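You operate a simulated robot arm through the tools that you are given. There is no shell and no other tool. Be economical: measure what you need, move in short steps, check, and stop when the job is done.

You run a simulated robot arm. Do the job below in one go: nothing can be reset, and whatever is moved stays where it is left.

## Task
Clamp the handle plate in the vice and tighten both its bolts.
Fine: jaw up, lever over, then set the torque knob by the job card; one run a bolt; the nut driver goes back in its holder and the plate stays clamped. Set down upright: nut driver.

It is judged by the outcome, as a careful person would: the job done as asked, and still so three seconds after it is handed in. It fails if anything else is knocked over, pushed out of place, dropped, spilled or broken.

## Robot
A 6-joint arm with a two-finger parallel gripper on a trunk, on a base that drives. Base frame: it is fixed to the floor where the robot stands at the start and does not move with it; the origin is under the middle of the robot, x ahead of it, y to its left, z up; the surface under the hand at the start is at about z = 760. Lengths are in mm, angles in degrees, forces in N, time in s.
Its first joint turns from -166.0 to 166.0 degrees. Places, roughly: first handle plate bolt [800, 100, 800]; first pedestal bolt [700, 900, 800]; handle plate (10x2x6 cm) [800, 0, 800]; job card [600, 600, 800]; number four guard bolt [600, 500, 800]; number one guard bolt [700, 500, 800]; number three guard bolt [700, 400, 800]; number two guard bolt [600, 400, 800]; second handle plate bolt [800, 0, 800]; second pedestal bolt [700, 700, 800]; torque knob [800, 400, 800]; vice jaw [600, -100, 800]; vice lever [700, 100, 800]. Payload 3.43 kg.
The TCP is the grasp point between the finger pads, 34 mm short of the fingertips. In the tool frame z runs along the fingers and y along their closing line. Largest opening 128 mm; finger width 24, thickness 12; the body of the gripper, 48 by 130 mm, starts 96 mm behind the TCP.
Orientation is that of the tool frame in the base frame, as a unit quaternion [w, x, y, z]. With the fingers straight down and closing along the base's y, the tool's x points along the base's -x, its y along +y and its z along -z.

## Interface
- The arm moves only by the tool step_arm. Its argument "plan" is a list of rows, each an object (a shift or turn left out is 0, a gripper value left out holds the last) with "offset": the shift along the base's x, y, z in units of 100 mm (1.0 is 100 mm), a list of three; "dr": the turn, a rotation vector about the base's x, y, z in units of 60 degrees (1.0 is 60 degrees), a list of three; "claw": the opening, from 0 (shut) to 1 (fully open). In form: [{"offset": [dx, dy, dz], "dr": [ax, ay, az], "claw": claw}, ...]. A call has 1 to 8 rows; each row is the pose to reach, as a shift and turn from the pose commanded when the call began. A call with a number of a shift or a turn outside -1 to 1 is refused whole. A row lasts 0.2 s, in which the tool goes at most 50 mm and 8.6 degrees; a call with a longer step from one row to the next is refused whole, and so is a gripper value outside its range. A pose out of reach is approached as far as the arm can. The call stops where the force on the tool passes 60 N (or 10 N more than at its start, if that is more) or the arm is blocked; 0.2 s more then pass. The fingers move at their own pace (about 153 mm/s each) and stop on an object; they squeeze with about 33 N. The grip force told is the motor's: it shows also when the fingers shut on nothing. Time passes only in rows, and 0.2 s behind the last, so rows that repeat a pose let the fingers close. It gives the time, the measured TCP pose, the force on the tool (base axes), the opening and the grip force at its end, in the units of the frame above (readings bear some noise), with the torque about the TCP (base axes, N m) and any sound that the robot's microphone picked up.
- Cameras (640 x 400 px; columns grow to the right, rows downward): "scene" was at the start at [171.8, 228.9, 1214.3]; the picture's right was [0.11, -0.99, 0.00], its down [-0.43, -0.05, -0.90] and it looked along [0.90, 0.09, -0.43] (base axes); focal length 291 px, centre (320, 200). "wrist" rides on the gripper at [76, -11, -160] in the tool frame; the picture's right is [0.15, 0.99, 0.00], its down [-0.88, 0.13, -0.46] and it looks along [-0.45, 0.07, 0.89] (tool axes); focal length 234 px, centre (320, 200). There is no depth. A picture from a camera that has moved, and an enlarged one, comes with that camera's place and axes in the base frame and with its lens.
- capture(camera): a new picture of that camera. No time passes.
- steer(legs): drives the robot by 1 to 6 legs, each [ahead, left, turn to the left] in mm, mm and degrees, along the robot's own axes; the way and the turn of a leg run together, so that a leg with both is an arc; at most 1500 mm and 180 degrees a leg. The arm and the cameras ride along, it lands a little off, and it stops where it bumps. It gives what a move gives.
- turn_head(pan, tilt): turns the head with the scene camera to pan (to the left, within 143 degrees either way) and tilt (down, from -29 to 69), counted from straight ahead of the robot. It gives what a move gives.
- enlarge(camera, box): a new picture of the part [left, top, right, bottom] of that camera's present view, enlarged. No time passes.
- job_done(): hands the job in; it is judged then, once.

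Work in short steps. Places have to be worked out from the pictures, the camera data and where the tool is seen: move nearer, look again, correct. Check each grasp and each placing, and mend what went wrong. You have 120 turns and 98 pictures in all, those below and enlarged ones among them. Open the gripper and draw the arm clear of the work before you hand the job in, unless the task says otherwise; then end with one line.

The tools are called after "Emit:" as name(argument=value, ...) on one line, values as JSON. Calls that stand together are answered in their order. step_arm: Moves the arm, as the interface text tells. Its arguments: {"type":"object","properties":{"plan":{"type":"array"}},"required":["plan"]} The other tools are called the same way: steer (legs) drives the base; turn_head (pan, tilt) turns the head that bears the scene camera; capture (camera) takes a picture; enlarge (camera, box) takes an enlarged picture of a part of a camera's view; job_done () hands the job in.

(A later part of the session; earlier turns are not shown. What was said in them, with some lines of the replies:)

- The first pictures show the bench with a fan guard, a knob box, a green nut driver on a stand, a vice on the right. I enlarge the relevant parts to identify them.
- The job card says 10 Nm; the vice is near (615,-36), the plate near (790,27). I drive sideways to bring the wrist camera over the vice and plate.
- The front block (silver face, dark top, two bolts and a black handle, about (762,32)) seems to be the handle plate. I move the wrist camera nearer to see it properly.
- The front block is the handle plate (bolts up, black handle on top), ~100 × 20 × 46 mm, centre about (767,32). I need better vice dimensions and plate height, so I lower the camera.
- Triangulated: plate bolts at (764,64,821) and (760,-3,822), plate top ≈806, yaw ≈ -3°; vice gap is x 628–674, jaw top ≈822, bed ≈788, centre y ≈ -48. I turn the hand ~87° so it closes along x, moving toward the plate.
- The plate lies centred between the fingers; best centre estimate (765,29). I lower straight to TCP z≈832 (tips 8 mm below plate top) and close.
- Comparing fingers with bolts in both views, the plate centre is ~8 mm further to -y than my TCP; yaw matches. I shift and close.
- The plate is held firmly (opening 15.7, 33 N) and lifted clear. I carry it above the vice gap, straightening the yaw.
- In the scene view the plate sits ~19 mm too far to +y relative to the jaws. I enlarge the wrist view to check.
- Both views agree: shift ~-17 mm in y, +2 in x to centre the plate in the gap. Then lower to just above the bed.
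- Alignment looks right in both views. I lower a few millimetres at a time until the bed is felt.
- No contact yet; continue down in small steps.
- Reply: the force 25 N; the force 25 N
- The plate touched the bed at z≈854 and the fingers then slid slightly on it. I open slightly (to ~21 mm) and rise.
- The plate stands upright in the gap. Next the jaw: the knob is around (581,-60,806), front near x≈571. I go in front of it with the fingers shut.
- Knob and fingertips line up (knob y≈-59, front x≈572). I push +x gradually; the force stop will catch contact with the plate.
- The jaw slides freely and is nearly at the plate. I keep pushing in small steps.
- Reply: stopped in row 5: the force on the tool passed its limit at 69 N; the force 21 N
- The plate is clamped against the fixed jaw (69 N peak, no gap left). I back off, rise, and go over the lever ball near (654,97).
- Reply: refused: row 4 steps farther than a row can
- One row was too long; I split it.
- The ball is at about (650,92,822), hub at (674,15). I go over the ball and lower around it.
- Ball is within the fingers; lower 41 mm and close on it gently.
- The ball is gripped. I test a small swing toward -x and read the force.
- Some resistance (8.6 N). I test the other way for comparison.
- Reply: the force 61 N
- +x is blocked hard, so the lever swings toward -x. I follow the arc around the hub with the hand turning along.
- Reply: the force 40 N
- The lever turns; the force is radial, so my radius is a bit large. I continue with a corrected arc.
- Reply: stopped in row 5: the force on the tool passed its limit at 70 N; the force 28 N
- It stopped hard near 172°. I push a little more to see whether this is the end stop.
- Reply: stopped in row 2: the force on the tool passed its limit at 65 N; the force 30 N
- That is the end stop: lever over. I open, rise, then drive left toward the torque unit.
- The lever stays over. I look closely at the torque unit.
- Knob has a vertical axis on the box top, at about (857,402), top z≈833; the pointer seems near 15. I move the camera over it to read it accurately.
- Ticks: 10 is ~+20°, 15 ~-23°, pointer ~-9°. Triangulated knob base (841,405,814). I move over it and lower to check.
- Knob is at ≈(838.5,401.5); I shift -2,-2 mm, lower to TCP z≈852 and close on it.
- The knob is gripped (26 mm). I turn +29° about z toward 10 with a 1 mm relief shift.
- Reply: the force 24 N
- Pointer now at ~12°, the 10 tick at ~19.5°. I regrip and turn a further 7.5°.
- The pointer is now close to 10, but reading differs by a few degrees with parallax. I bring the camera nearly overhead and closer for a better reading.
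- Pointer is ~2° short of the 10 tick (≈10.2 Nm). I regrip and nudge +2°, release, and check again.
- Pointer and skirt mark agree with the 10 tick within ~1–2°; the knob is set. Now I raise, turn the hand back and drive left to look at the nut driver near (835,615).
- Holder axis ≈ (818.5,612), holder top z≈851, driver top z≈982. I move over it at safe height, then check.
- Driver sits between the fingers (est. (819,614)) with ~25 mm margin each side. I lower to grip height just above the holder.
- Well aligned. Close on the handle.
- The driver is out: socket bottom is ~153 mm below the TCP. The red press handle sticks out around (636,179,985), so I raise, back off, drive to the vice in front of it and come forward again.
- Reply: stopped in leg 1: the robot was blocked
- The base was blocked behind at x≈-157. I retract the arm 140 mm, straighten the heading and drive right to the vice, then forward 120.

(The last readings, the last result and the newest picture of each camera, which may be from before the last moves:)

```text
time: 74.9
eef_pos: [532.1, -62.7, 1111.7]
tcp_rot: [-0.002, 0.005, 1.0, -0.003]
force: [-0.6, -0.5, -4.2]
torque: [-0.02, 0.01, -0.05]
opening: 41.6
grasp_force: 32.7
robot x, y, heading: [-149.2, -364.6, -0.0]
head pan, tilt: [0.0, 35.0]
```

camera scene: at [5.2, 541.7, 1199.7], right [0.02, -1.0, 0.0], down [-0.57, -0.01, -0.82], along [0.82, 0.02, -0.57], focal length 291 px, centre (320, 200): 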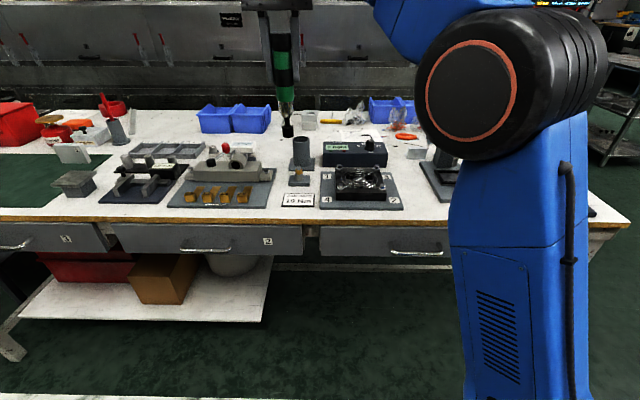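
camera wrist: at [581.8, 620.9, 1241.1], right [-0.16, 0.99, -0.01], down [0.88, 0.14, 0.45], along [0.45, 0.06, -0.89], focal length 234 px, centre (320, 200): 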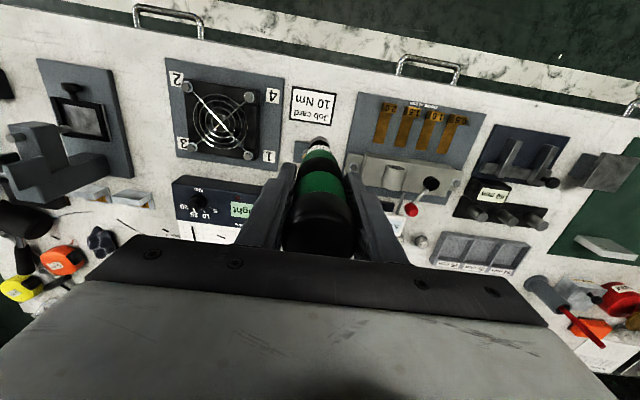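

Positioned in front of the vice with the driver. I drive forward 100 and look.

Emit:
steer(legs=[[110, 0, 0]])

Emit:
enlarge(camera="wrist", box=[220, 50, 420, 250])

Emit:
enlarge(camera="scene", box=[180, 60, 340, 260])

```text
time: 76.1
eef_pos: [641.9, -62.1, 1111.2]
tcp_rot: [-0.002, 0.006, 1.0, -0.005]
force: [0.5, 0.9, -4.2]
torque: [-0.02, -0.02, 0.01]
opening: 41.4
grasp_force: 33.3
robot x, y, heading: [-37.6, -362.5, 0.2]
head pan, tilt: [0.0, 35.0]
```

```text
2.00 times, centred on (320, 150) of wrist
camera zoom: at [566.8, -72.5, 1272.2], right [-0.14, 0.99, -0.01], down [0.88, 0.12, 0.45], along [0.45, 0.05, -0.89], focal length 468 px, centre (320, 300)
```

zoom: 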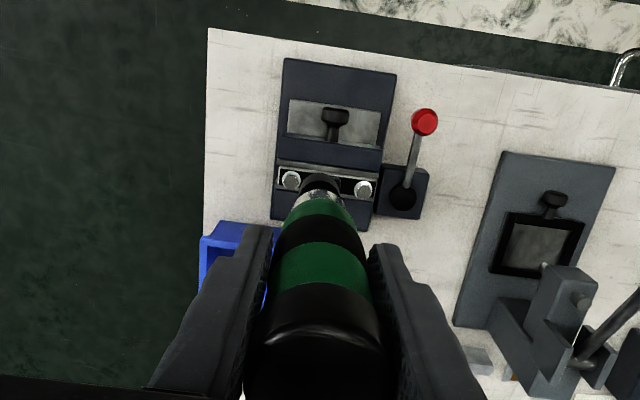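

```text
2.00 times, centred on (260, 160) of scene
camera zoom: at [129.5, -142.0, 1199.7], right [0.0, -1.0, 0.0], down [-0.57, 0.0, -0.82], along [0.82, 0.0, -0.57], focal length 582 px, centre (440, 280)
```

zoom: 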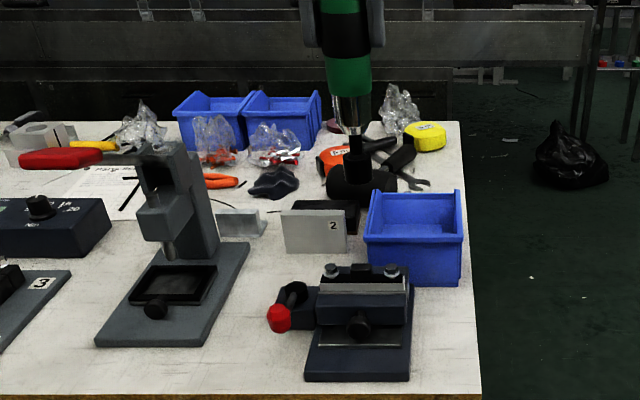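

All in place. Bolts at about (667,-22) and (667,-88), heads ≈ z 845. I move the socket above the first (+y) bolt, hovering ~20 mm.

Emit:
step_arm(plan=[{"offset": [0.25, 0.2, -0.2]}, {"offset": [0.25, 0.4, -0.5]}, {"offset": [0.25, 0.4, -0.85]}, {"offset": [0.25, 0.4, -0.85]}])

Emit:
enlarge(camera="wrist", box=[260, 80, 380, 200])

Emit:
enlarge(camera="scene", box=[240, 140, 340, 240])

```text
time: 77.1
eef_pos: [666.0, -23.0, 1028.2]
tcp_rot: [-0.002, 0.005, 1.0, -0.004]
force: [-0.8, -0.3, -5.3]
torque: [-0.02, 0.01, 0.01]
opening: 41.8
grasp_force: 32.6
robot x, y, heading: [-43.8, -360.5, -0.0]
head pan, tilt: [0.0, 35.0]
```

```text
3.33 times, centred on (320, 140) of wrist
camera zoom: at [591.5, -32.5, 1186.9], right [-0.14, 0.99, -0.01], down [0.88, 0.12, 0.45], along [0.45, 0.05, -0.89], focal length 781 px, centre (320, 400)
```

zoom: 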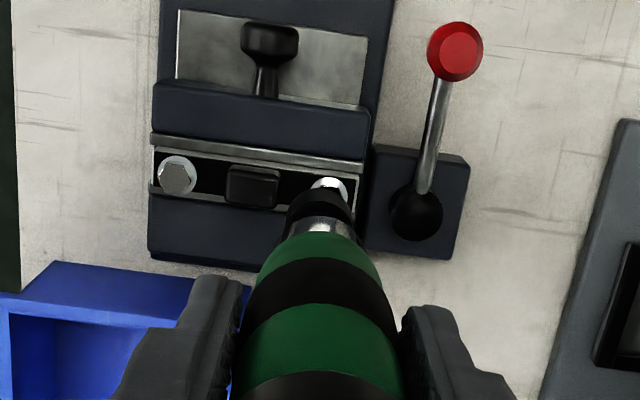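

```text
4.00 times, centred on (290, 190) of scene
camera zoom: at [129.5, -142.0, 1199.7], right [0.0, -1.0, 0.0], down [-0.57, 0.0, -0.82], along [0.82, 0.0, -0.57], focal length 1164 px, centre (440, 240)
```

zoom: 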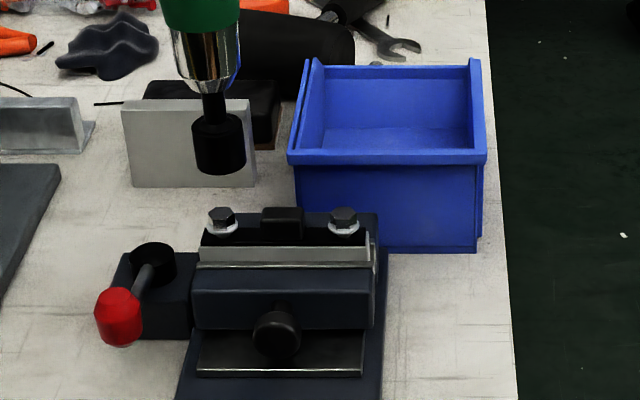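

Bolt is ~2.5 mm to +y of the socket, x matches; head top ≈843.6, contact expected at TCP ≈995. I lower close and recheck.

Emit:
step_arm(plan=[{"offset": [0.005, 0.025, -0.15]}, {"offset": [0.005, 0.025, -0.28]}, {"offset": [0.005, 0.025, -0.28]}])

Emit:
enlarge(camera="wrist", box=[280, 90, 360, 170])

Emit:
enlarge(camera="scene", box=[240, 150, 310, 220])

```text
time: 77.9
eef_pos: [668.2, -21.9, 999.8]
tcp_rot: [-0.001, 0.006, 1.0, -0.004]
force: [-0.9, -0.8, -4.5]
torque: [0.01, 0.01, 0.02]
opening: 41.3
grasp_force: 32.8
robot x, y, heading: [-39.3, -357.9, -0.1]
head pan, tilt: [0.0, 35.0]
```

```text
5.00 times, centred on (320, 130) of wrist
camera zoom: at [592.1, -29.8, 1159.2], right [-0.14, 0.99, -0.01], down [0.88, 0.12, 0.45], along [0.45, 0.05, -0.89], focal length 1171 px, centre (320, 550)
```

zoom: 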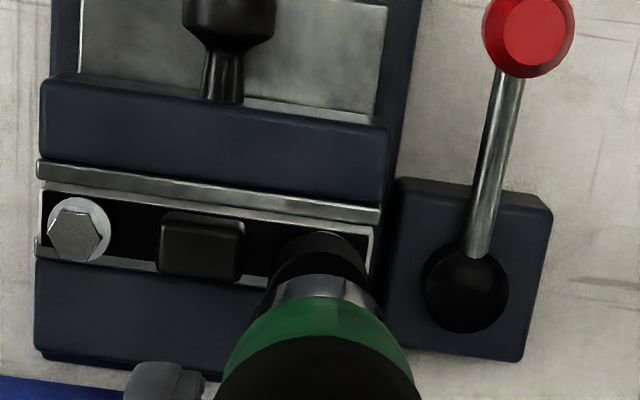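

```text
5.71 times, centred on (275, 185) of scene
camera zoom: at [129.5, -142.0, 1199.7], right [0.0, -1.0, 0.0], down [-0.57, 0.0, -0.82], along [0.82, 0.0, -0.57], focal length 1663 px, centre (577, 286)
```

zoom: 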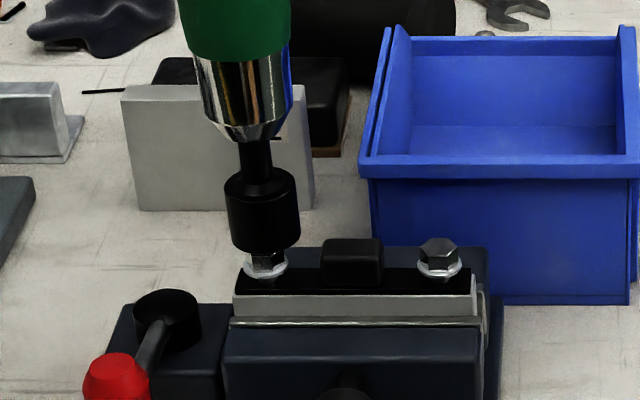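

Aligned in both axes. I press down in small steps to engage.

Emit:
step_arm(plan=[{"offset": [0, 0, -0.03]}, {"offset": [0, 0, -0.06]}, {"offset": [0, 0, -0.09]}, {"offset": [0, 0, -0.11]}, {"offset": [0, 0, -0.11]}])

```text
time: 79.1
eef_pos: [666.6, -20.6, 988.2]
tcp_rot: [-0.002, 0.006, 1.0, -0.004]
force: [-1.0, -0.3, -2.5]
torque: [-0.11, 0.05, -0.03]
opening: 41.8
grasp_force: 33.4
robot x, y, heading: [-39.9, -362.5, -0.1]
head pan, tilt: [0.0, 35.0]
```

The socket has slid over the head. Continue gently until it seats.

Emit:
step_arm(plan=[{"offset": [0, 0, -0.02]}, {"offset": [0, 0, -0.04]}, {"offset": [0, 0, -0.04]}, {"offset": [0, 0, -0.04]}])

Emit:
enlarge(camera="scene", box=[240, 150, 310, 220])

```text
time: 80.1
eef_pos: [667.5, -21.3, 983.6]
tcp_rot: [-0.002, 0.007, 1.0, -0.003]
force: [0.9, 1.6, -3.4]
torque: [0.12, -0.02, 0.01]
opening: 41.6
grasp_force: 33.3
robot x, y, heading: [-39.1, -362.3, 0.1]
head pan, tilt: [0.0, 35.0]
```

```text
5.71 times, centred on (275, 185) of scene
camera zoom: at [129.4, -142.0, 1199.7], right [0.0, -1.0, 0.0], down [-0.57, 0.0, -0.82], along [0.82, 0.0, -0.57], focal length 1663 px, centre (577, 286)
```

zoom: 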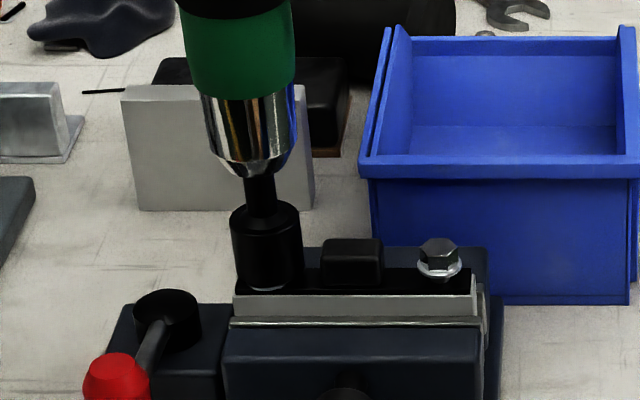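

The head is inside the socket. I press a little more to start the run and listen.

Emit:
step_arm(plan=[{"offset": [0, 0, -0.02]}, {"offset": [0, 0, -0.04]}, {"offset": [0, 0, -0.04]}, {"offset": [0, 0, -0.04]}, {"offset": [0, 0, -0.04]}])

```text
time: 81.3
eef_pos: [666.4, -22.1, 981.6]
tcp_rot: [-0.001, 0.006, 1.0, -0.002]
force: [0.5, 2.3, 26.7]
torque: [0.24, -0.12, 0.0]
opening: 41.6
grasp_force: 32.8
robot x, y, heading: [-36.7, -361.2, 0.2]
head pan, tilt: [0.0, 35.0]
```

Seated with ~27 N, no sound yet. I press slightly harder and hold.

Emit:
step_arm(plan=[{"offset": [0, 0, -0.015]}, {"offset": [0, 0, -0.015]}, {"offset": [0, 0, -0.015]}, {"offset": [0, 0, -0.015]}, {"offset": [0, 0, -0.015]}])

Emit:
turn_head(pan=30, tilt=30)

Emit:
capture(camera="scene")

```text
time: 82.5
eef_pos: [667.6, -21.4, 978.5]
tcp_rot: [-0.001, 0.006, 1.0, -0.003]
force: [-0.9, 1.2, 25.8]
torque: [0.21, 0.01, -0.01]
opening: 41.8
grasp_force: 32.8
robot x, y, heading: [-39.8, -362.4, -0.1]
head pan, tilt: [0.0, 35.0]
```

```text
time: 83.4
eef_pos: [665.8, -20.2, 979.4]
tcp_rot: [-0.001, 0.006, 1.0, -0.004]
force: [0.5, -0.2, 21.4]
torque: [-0.14, 0.03, 0.0]
opening: 41.6
grasp_force: 33.1
robot x, y, heading: [-37.8, -360.1, -0.3]
head pan, tilt: [30.0, 30.0]
```

```text
20 pictures are left
camera scene: at [119.2, -97.2, 1207.7], right [0.5, -0.87, 0.0], down [-0.43, -0.25, -0.87], along [0.75, 0.43, -0.5], focal length 291 px, centre (320, 200)
```

scene: 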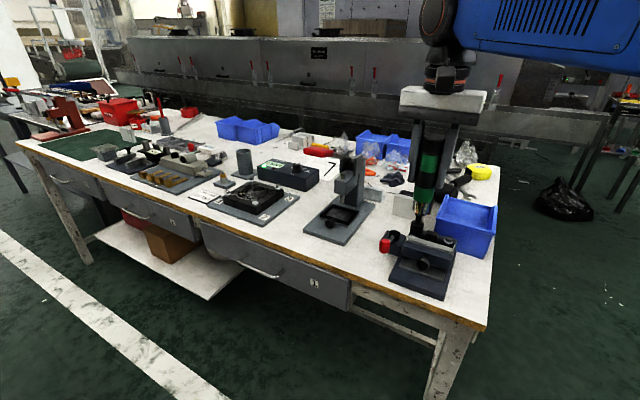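

Emit:
enlarge(camera="scene", box=[250, 150, 330, 200])

```text
8.00 times, centred on (290, 175) of scene
camera zoom: at [119.2, -97.2, 1207.7], right [0.5, -0.87, 0.0], down [-0.43, -0.25, -0.87], along [0.75, 0.43, -0.5], focal length 2329 px, centre (560, 400)
```

zoom: 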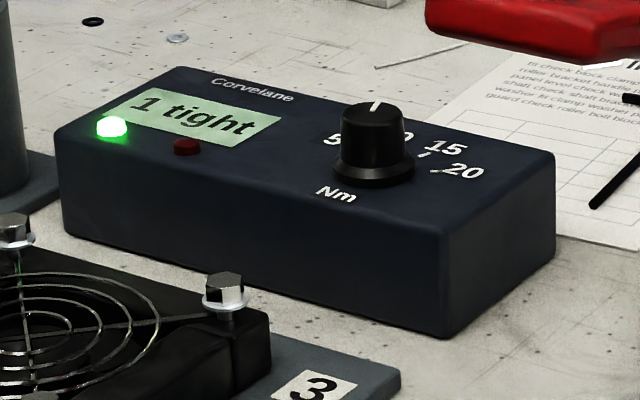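

The display says "1 tight" with the green light on: bolt one is done. I lift straight off and shift -66 mm in y to the second bolt, restoring the head.

Emit:
step_arm(plan=[{"offset": [0, 0, 0.1]}, {"offset": [0, 0, 0.25]}, {"offset": [0, 0, 0.4]}, {"offset": [0, -0.3, 0.4]}, {"offset": [0, -0.66, 0.4]}, {"offset": [0, -0.66, 0.4]}])

Emit:
turn_head(pan=0, tilt=35)

Emit:
enlarge(camera="scene", box=[240, 140, 320, 220])

Emit:
enlarge(camera="wrist", box=[260, 80, 380, 200])

```text
time: 84.8
eef_pos: [668.5, -86.7, 1018.1]
tcp_rot: [-0.002, 0.006, 1.0, -0.004]
force: [-0.1, -1.0, -5.1]
torque: [-0.02, 0.02, 0.03]
opening: 41.7
grasp_force: 33.1
robot x, y, heading: [-37.9, -361.1, -0.1]
head pan, tilt: [30.0, 30.0]
```

```text
time: 85.8
eef_pos: [665.9, -87.3, 1019.2]
tcp_rot: [-0.002, 0.006, 1.0, -0.003]
force: [0.1, 0.6, -5.2]
torque: [0.01, 0.0, -0.02]
opening: 41.6
grasp_force: 32.9
robot x, y, heading: [-43.3, -361.9, -0.0]
head pan, tilt: [0.0, 35.0]
```

```text
5.00 times, centred on (280, 180) of scene
camera zoom: at [129.5, -141.9, 1199.7], right [0.0, -1.0, 0.0], down [-0.57, 0.0, -0.82], along [0.82, 0.0, -0.57], focal length 1455 px, centre (520, 300)
```

zoom: 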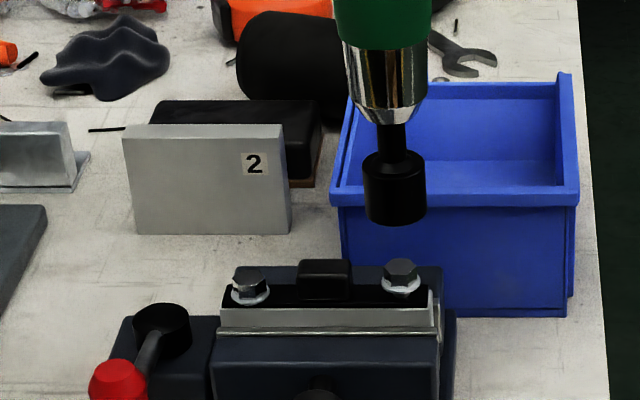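

```text
3.33 times, centred on (320, 140) of wrist
camera zoom: at [591.5, -96.4, 1178.8], right [-0.14, 0.99, -0.01], down [0.88, 0.12, 0.45], along [0.45, 0.05, -0.89], focal length 781 px, centre (320, 400)
```

zoom: 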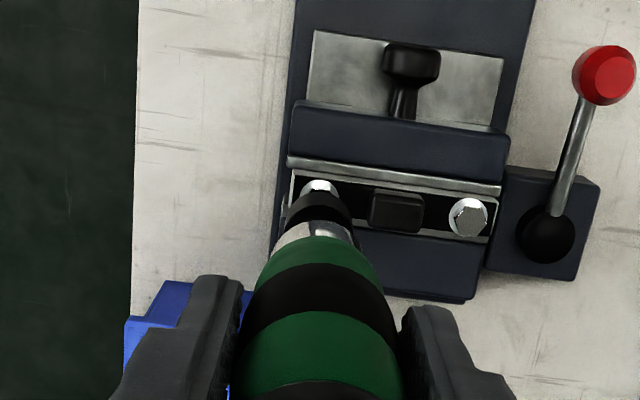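

Bolt two is ~1.5 mm further -y. I shift and lower over it.

Emit:
step_arm(plan=[{"offset": [0, -0.015, -0.12]}, {"offset": [0, -0.015, -0.2]}, {"offset": [0, -0.015, -0.24]}, {"offset": [0, -0.015, -0.28]}, {"offset": [0, -0.015, -0.32]}, {"offset": [0, -0.015, -0.32]}])

Emit:
enlarge(camera="scene", box=[240, 140, 320, 220])

```text
time: 87.2
eef_pos: [668.0, -88.8, 985.8]
tcp_rot: [-0.002, 0.005, 1.0, -0.004]
force: [-3.0, 0.0, -3.0]
torque: [-0.03, 0.37, -0.01]
opening: 41.5
grasp_force: 33.2
robot x, y, heading: [-39.7, -359.8, -0.1]
head pan, tilt: [0.0, 35.0]
```

```text
5.00 times, centred on (280, 180) of scene
camera zoom: at [129.4, -142.0, 1199.7], right [0.0, -1.0, 0.0], down [-0.57, 0.0, -0.82], along [0.82, 0.0, -0.57], focal length 1455 px, centre (520, 300)
```

zoom: 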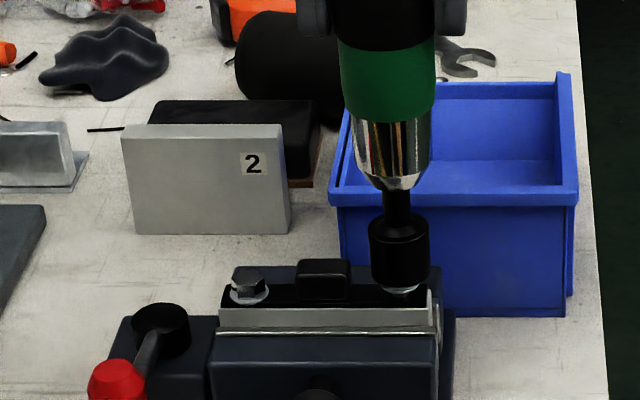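

Head is entering the socket. Press down gently until seated.

Emit:
step_arm(plan=[{"offset": [0, 0, -0.03]}, {"offset": [0, 0, -0.06]}, {"offset": [0, 0, -0.08]}, {"offset": [0, 0, -0.09]}, {"offset": [0, 0, -0.09]}])

```text
time: 88.4
eef_pos: [667.1, -88.8, 979.0]
tcp_rot: [0.0, 0.007, 1.0, -0.004]
force: [2.2, -0.3, 24.6]
torque: [-0.21, -0.3, 0.03]
opening: 41.6
grasp_force: 32.8
robot x, y, heading: [-38.5, -361.9, -0.2]
head pan, tilt: [0.0, 35.0]
```

Seated with ~25 N as before. I hold for a second, then look at the display.

Emit:
step_arm(plan=[{"offset": [0, 0, 0]}, {"offset": [0, 0, 0]}, {"offset": [0, 0, 0]}, {"offset": [0, 0, 0]}, {"offset": [0, 0, 0]}, {"offset": [0, 0, 0]}])

Emit:
turn_head(pan=30, tilt=30)

Emit:
enlarge(camera="scene", box=[250, 150, 330, 200])

```text
time: 89.8
eef_pos: [668.1, -88.7, 978.6]
tcp_rot: [-0.001, 0.006, 1.0, -0.004]
force: [0.4, -0.5, 23.6]
torque: [-0.17, -0.02, 0.04]
opening: 41.7
grasp_force: 33.1
robot x, y, heading: [-39.1, -359.2, -0.2]
head pan, tilt: [0.0, 35.0]
```

```text
time: 90.7
eef_pos: [666.4, -87.8, 978.0]
tcp_rot: [-0.002, 0.006, 1.0, -0.003]
force: [-0.5, -1.1, 20.7]
torque: [-0.15, 0.09, 0.0]
opening: 41.4
grasp_force: 32.7
robot x, y, heading: [-38.7, -360.4, -0.3]
head pan, tilt: [30.0, 30.0]
```

```text
8.00 times, centred on (290, 175) of scene
camera zoom: at [119.2, -97.1, 1207.6], right [0.5, -0.87, 0.0], down [-0.43, -0.25, -0.87], along [0.75, 0.43, -0.5], focal length 2329 px, centre (560, 400)
```

zoom: 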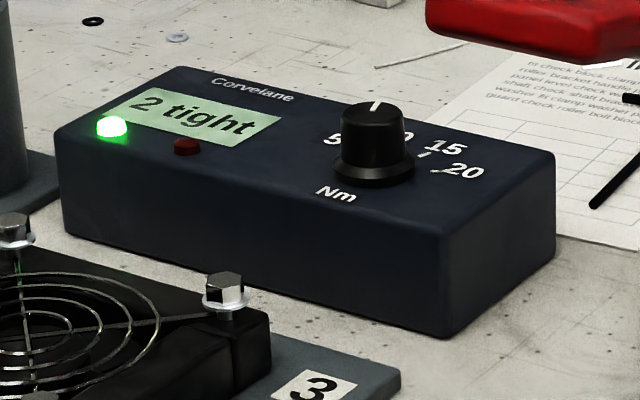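

"2 tight": both bolts done. I lift off, retract, and drive back to the holder in front of the press handle.

Emit:
step_arm(plan=[{"offset": [0, 0, 0.1]}, {"offset": [0, 0, 0.3]}, {"offset": [0, 0, 0.6]}, {"offset": [0, 0, 1.0]}, {"offset": [0, 0, 1.0]}])

Emit:
step_arm(plan=[{"offset": [-0.3, 0, 0.3]}, {"offset": [-0.5, 0, 0.4]}, {"offset": [-0.5, 0, 0.4]}])

Emit:
turn_head(pan=0, tilt=35)

Emit:
steer(legs=[[-105, 0, 0], [0, 702, 0], [140, 0, 0]])

Emit:
capture(camera="scene")

```text
time: 91.9
eef_pos: [668.0, -88.1, 1078.7]
tcp_rot: [-0.002, 0.006, 1.0, -0.004]
force: [-0.8, 0.1, -4.3]
torque: [-0.01, 0.04, 0.04]
opening: 41.7
grasp_force: 32.7
robot x, y, heading: [-40.1, -360.3, -0.2]
head pan, tilt: [30.0, 30.0]
```

```text
time: 92.7
eef_pos: [617.3, -88.0, 1116.7]
tcp_rot: [-0.002, 0.006, 1.0, -0.003]
force: [-0.6, 0.4, -5.9]
torque: [0.0, 0.0, 0.02]
opening: 41.8
grasp_force: 33.1
robot x, y, heading: [-37.6, -358.5, -0.1]
head pan, tilt: [30.0, 30.0]
```

```text
time: 93.7
eef_pos: [617.3, -89.8, 1116.4]
tcp_rot: [-0.001, 0.007, 1.0, -0.003]
force: [0.9, 0.8, -5.3]
torque: [-0.05, 0.03, -0.03]
opening: 41.5
grasp_force: 32.8
robot x, y, heading: [-42.5, -358.0, -0.2]
head pan, tilt: [0.0, 35.0]
```

```text
time: 99.2
eef_pos: [656.4, 614.3, 1116.9]
tcp_rot: [-0.002, 0.006, 1.0, -0.004]
force: [0.0, 0.1, -4.6]
torque: [-0.01, 0.04, 0.03]
opening: 41.8
grasp_force: 32.6
robot x, y, heading: [-3.4, 345.4, -0.4]
head pan, tilt: [0.0, 35.0]
```

```text
14 pictures are left
camera scene: at [168.1, 562.9, 1199.7], right [-0.01, -1.0, 0.0], down [-0.57, 0.0, -0.82], along [0.82, 0.0, -0.57], focal length 291 px, centre (320, 200)
```

scene: 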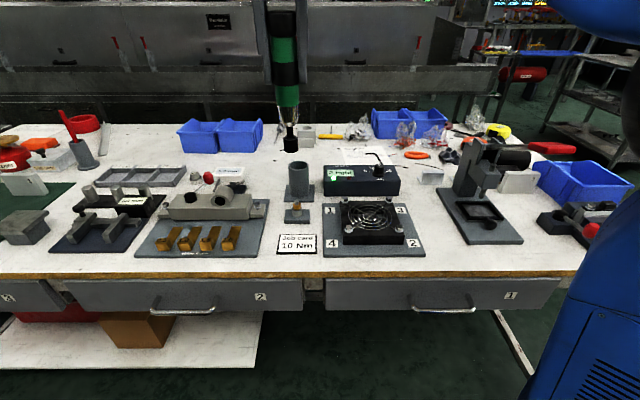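

Nothing disturbed. I move over the holder position (819.4,613.4) where I lifted it from.

Emit:
step_arm(plan=[{"offset": [0.4, 0, -0.1]}, {"offset": [0.8, 0, -0.2]}, {"offset": [0.82, 0, -0.3]}])

Emit:
step_arm(plan=[{"offset": [0.4, 0, -0.1]}, {"offset": [0.8, -0.01, -0.3]}, {"offset": [0.81, -0.01, -0.5]}, {"offset": [0.81, -0.01, -0.5]}])

Emit:
enlarge(camera="scene", box=[250, 110, 350, 220])

Emit:
enlarge(camera="wrist", box=[260, 80, 380, 200])

```text
time: 100.0
eef_pos: [737.7, 614.9, 1086.3]
tcp_rot: [-0.001, 0.007, 1.0, -0.004]
force: [0.3, -0.2, -3.8]
torque: [-0.02, 0.02, -0.03]
opening: 41.7
grasp_force: 33.7
robot x, y, heading: [1.5, 343.8, -0.2]
head pan, tilt: [0.0, 35.0]
```

```text
time: 101.0
eef_pos: [819.0, 616.0, 1036.2]
tcp_rot: [-0.001, 0.008, 1.0, -0.003]
force: [0.1, 0.1, -5.7]
torque: [0.02, 0.02, 0.01]
opening: 41.5
grasp_force: 33.0
robot x, y, heading: [-3.8, 346.3, -0.4]
head pan, tilt: [0.0, 35.0]
```

```text
3.64 times, centred on (300, 165) of scene
camera zoom: at [168.1, 562.9, 1199.7], right [-0.01, -1.0, 0.0], down [-0.57, 0.0, -0.82], along [0.82, 0.0, -0.57], focal length 1058 px, centre (393, 327)
```

zoom: 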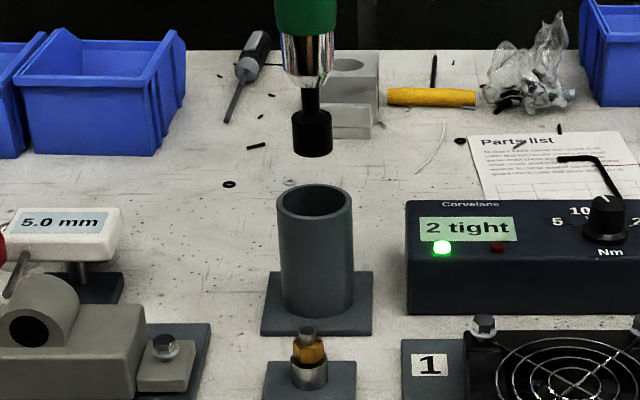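

```text
3.33 times, centred on (320, 140) of wrist
camera zoom: at [743.9, 605.7, 1197.3], right [-0.13, 0.99, -0.01], down [0.88, 0.12, 0.45], along [0.45, 0.05, -0.89], focal length 781 px, centre (320, 400)
```

zoom: 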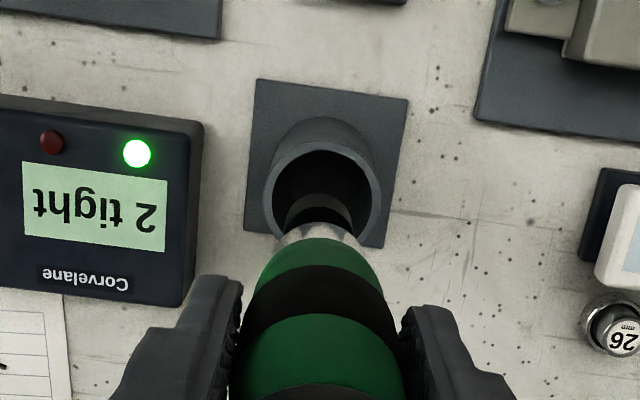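

Socket is lined up with the holder bore in both views to within ~1–2 mm. I lower into it in stages watching the forces.

Emit:
step_arm(plan=[{"offset": [0.01, 0, -0.2]}, {"offset": [0.01, 0, -0.4]}, {"offset": [0.01, 0, -0.5]}, {"offset": [0.01, 0, -0.6]}, {"offset": [0.01, 0, -0.7]}, {"offset": [0.01, 0, -0.7]}])

Emit:
enlarge(camera="scene", box=[250, 110, 350, 220])

```text
time: 102.4
eef_pos: [820.8, 614.5, 966.2]
tcp_rot: [-0.002, 0.007, 1.0, -0.003]
force: [0.4, 1.2, -4.8]
torque: [-0.02, 0.02, 0.05]
opening: 41.6
grasp_force: 33.3
robot x, y, heading: [-3.9, 346.7, -0.6]
head pan, tilt: [0.0, 35.0]
```

```text
3.64 times, centred on (300, 165) of scene
camera zoom: at [168.1, 562.9, 1199.7], right [-0.01, -1.0, 0.0], down [-0.57, 0.0, -0.82], along [0.82, 0.0, -0.57], focal length 1058 px, centre (393, 327)
```

zoom: 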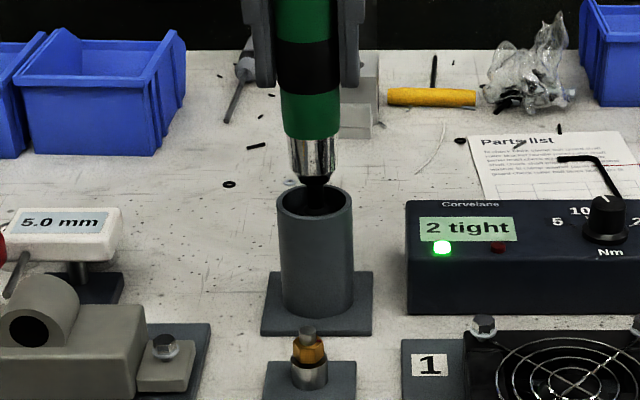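

The socket is inside the bore with no lateral force. Continue down slowly.

Emit:
step_arm(plan=[{"offset": [0, 0, -0.08]}, {"offset": [0, 0, -0.16]}, {"offset": [0, 0, -0.24]}, {"offset": [0, 0, -0.32]}, {"offset": [0, 0, -0.4]}, {"offset": [0, 0, -0.4]}])

Emit:
enlarge(camera="scene", box=[250, 110, 350, 220])

```text
time: 103.8
eef_pos: [819.9, 614.0, 926.8]
tcp_rot: [-0.003, 0.007, 1.0, -0.003]
force: [-0.3, -0.3, -4.0]
torque: [0.01, 0.0, -0.01]
opening: 41.7
grasp_force: 33.0
robot x, y, heading: [-4.4, 340.4, -0.2]
head pan, tilt: [0.0, 35.0]
```

```text
3.64 times, centred on (300, 165) of scene
camera zoom: at [168.1, 562.9, 1199.7], right [-0.01, -1.0, 0.0], down [-0.57, 0.0, -0.82], along [0.82, 0.0, -0.57], focal length 1058 px, centre (393, 327)
```

zoom: 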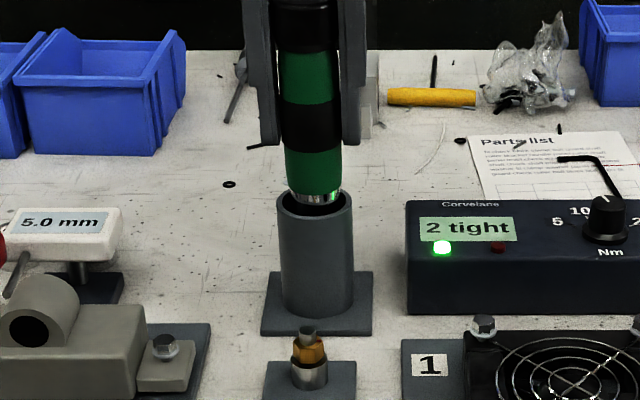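

Handle is entering the bore freely. A few more millimetres until it rests.

Emit:
step_arm(plan=[{"offset": [0, 0, -0.03]}, {"offset": [0, 0, -0.06]}, {"offset": [0, 0, -0.08]}, {"offset": [0, 0, -0.08]}])

```text
time: 104.8
eef_pos: [819.7, 614.3, 918.2]
tcp_rot: [-0.002, 0.008, 1.0, -0.004]
force: [-0.2, 1.1, -4.5]
torque: [-0.02, -0.02, 0.0]
opening: 41.7
grasp_force: 33.2
robot x, y, heading: [-2.7, 343.9, -0.2]
head pan, tilt: [0.0, 35.0]
```

Emit:
step_arm(plan=[{"offset": [0, 0, -0.02]}, {"offset": [0, 0, -0.04]}, {"offset": [0, 0, -0.04]}])

```text
time: 105.6
eef_pos: [820.2, 613.5, 916.5]
tcp_rot: [-0.001, 0.007, 1.0, -0.004]
force: [0.7, 0.4, 14.2]
torque: [0.2, 0.0, -0.03]
opening: 41.6
grasp_force: 33.5
robot x, y, heading: [-4.4, 339.6, -0.1]
head pan, tilt: [0.0, 35.0]
```

The driver rests on the holder floor (14 N up). I open the fingers and rise clear.

Emit:
step_arm(plan=[{"offset": [0, 0, 0.01], "claw": 0.6}, {"offset": [0, 0, 0.01], "claw": 0.7}, {"offset": [0, 0, 0.01], "claw": 0.7}, {"offset": [0, 0, 0.4]}, {"offset": [0, 0, 0.8]}, {"offset": [0, 0, 1.0]}])

Emit:
step_arm(plan=[{"offset": [0, 0, 0.4]}, {"offset": [0, 0, 0.8]}, {"offset": [-0.4, 0, 0.9]}, {"offset": [-0.8, 0, 0.9]}, {"offset": [-1, 0, 0.9]}])

Emit:
capture(camera="scene")

Emit:
enlarge(camera="scene", box=[250, 100, 350, 220])

Emit:
enlarge(camera="scene", box=[430, 120, 640, 260])

```text
time: 107.0
eef_pos: [820.4, 614.0, 1015.7]
tcp_rot: [-0.001, 0.008, 1.0, -0.005]
force: [0.0, 0.3, -0.4]
torque: [-0.04, -0.01, -0.02]
opening: 89.5
grasp_force: 0.1
robot x, y, heading: [-0.5, 343.8, -0.3]
head pan, tilt: [0.0, 35.0]
```

```text
time: 108.2
eef_pos: [720.6, 613.2, 1105.7]
tcp_rot: [-0.002, 0.007, 1.0, -0.004]
force: [0.7, -0.6, -0.2]
torque: [-0.06, 0.03, -0.03]
opening: 89.6
grasp_force: 0.0
robot x, y, heading: [-0.6, 343.9, -0.5]
head pan, tilt: [0.0, 35.0]
```

```text
9 pictures are left
camera scene: at [168.3, 563.0, 1199.7], right [-0.01, -1.0, 0.0], down [-0.57, 0.0, -0.82], along [0.82, 0.0, -0.57], focal length 291 px, centre (320, 200)
```

scene: 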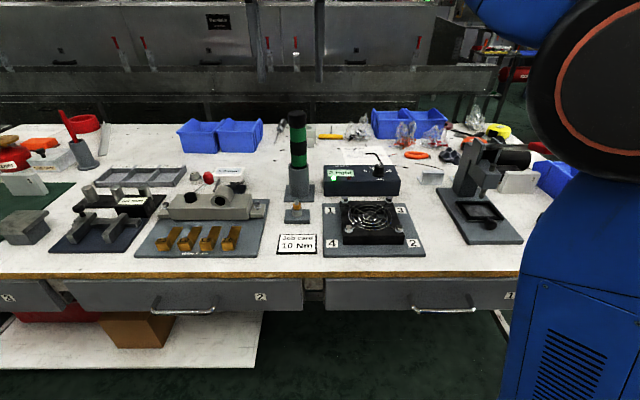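

```text
3.33 times, centred on (300, 160) of scene
camera zoom: at [168.3, 563.0, 1199.7], right [-0.01, -1.0, 0.0], down [-0.57, 0.0, -0.82], along [0.82, 0.0, -0.57], focal length 970 px, centre (387, 333)
```

zoom: 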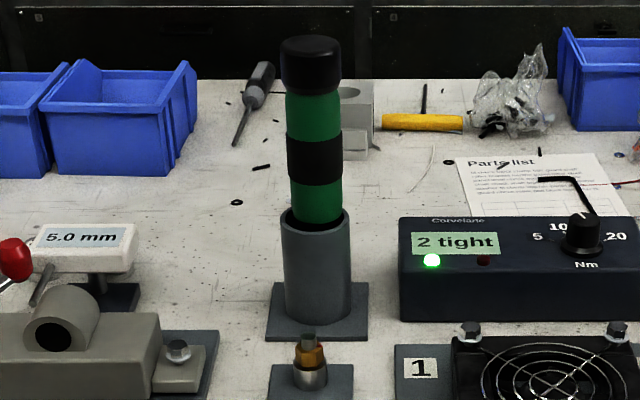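

```text
2.86 times, centred on (535, 190) of scene
camera zoom: at [168.3, 563.0, 1199.7], right [-0.01, -1.0, 0.0], down [-0.57, 0.0, -0.82], along [0.82, 0.0, -0.57], focal length 832 px, centre (-294, 229)
```

zoom: 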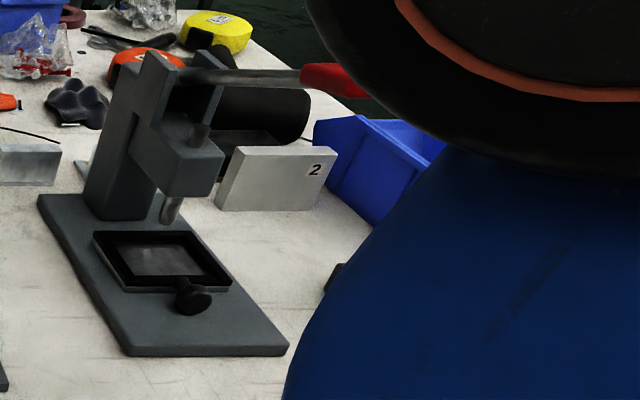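

The driver stands in its holder as before, the display reads "2 tight", and my last view of the vice (after the second bolt) showed it undisturbed. The gripper is open and the arm is clear, so I hand in.

Emit:
job_done()

```text
The job is handed in.
```

The handle plate is clamped in the vice with the lever over, the torque knob is set to about 10 Nm as the job card says, both bolts are tight (the display reads "2 tight"), and the nut driver is upright in its holder.
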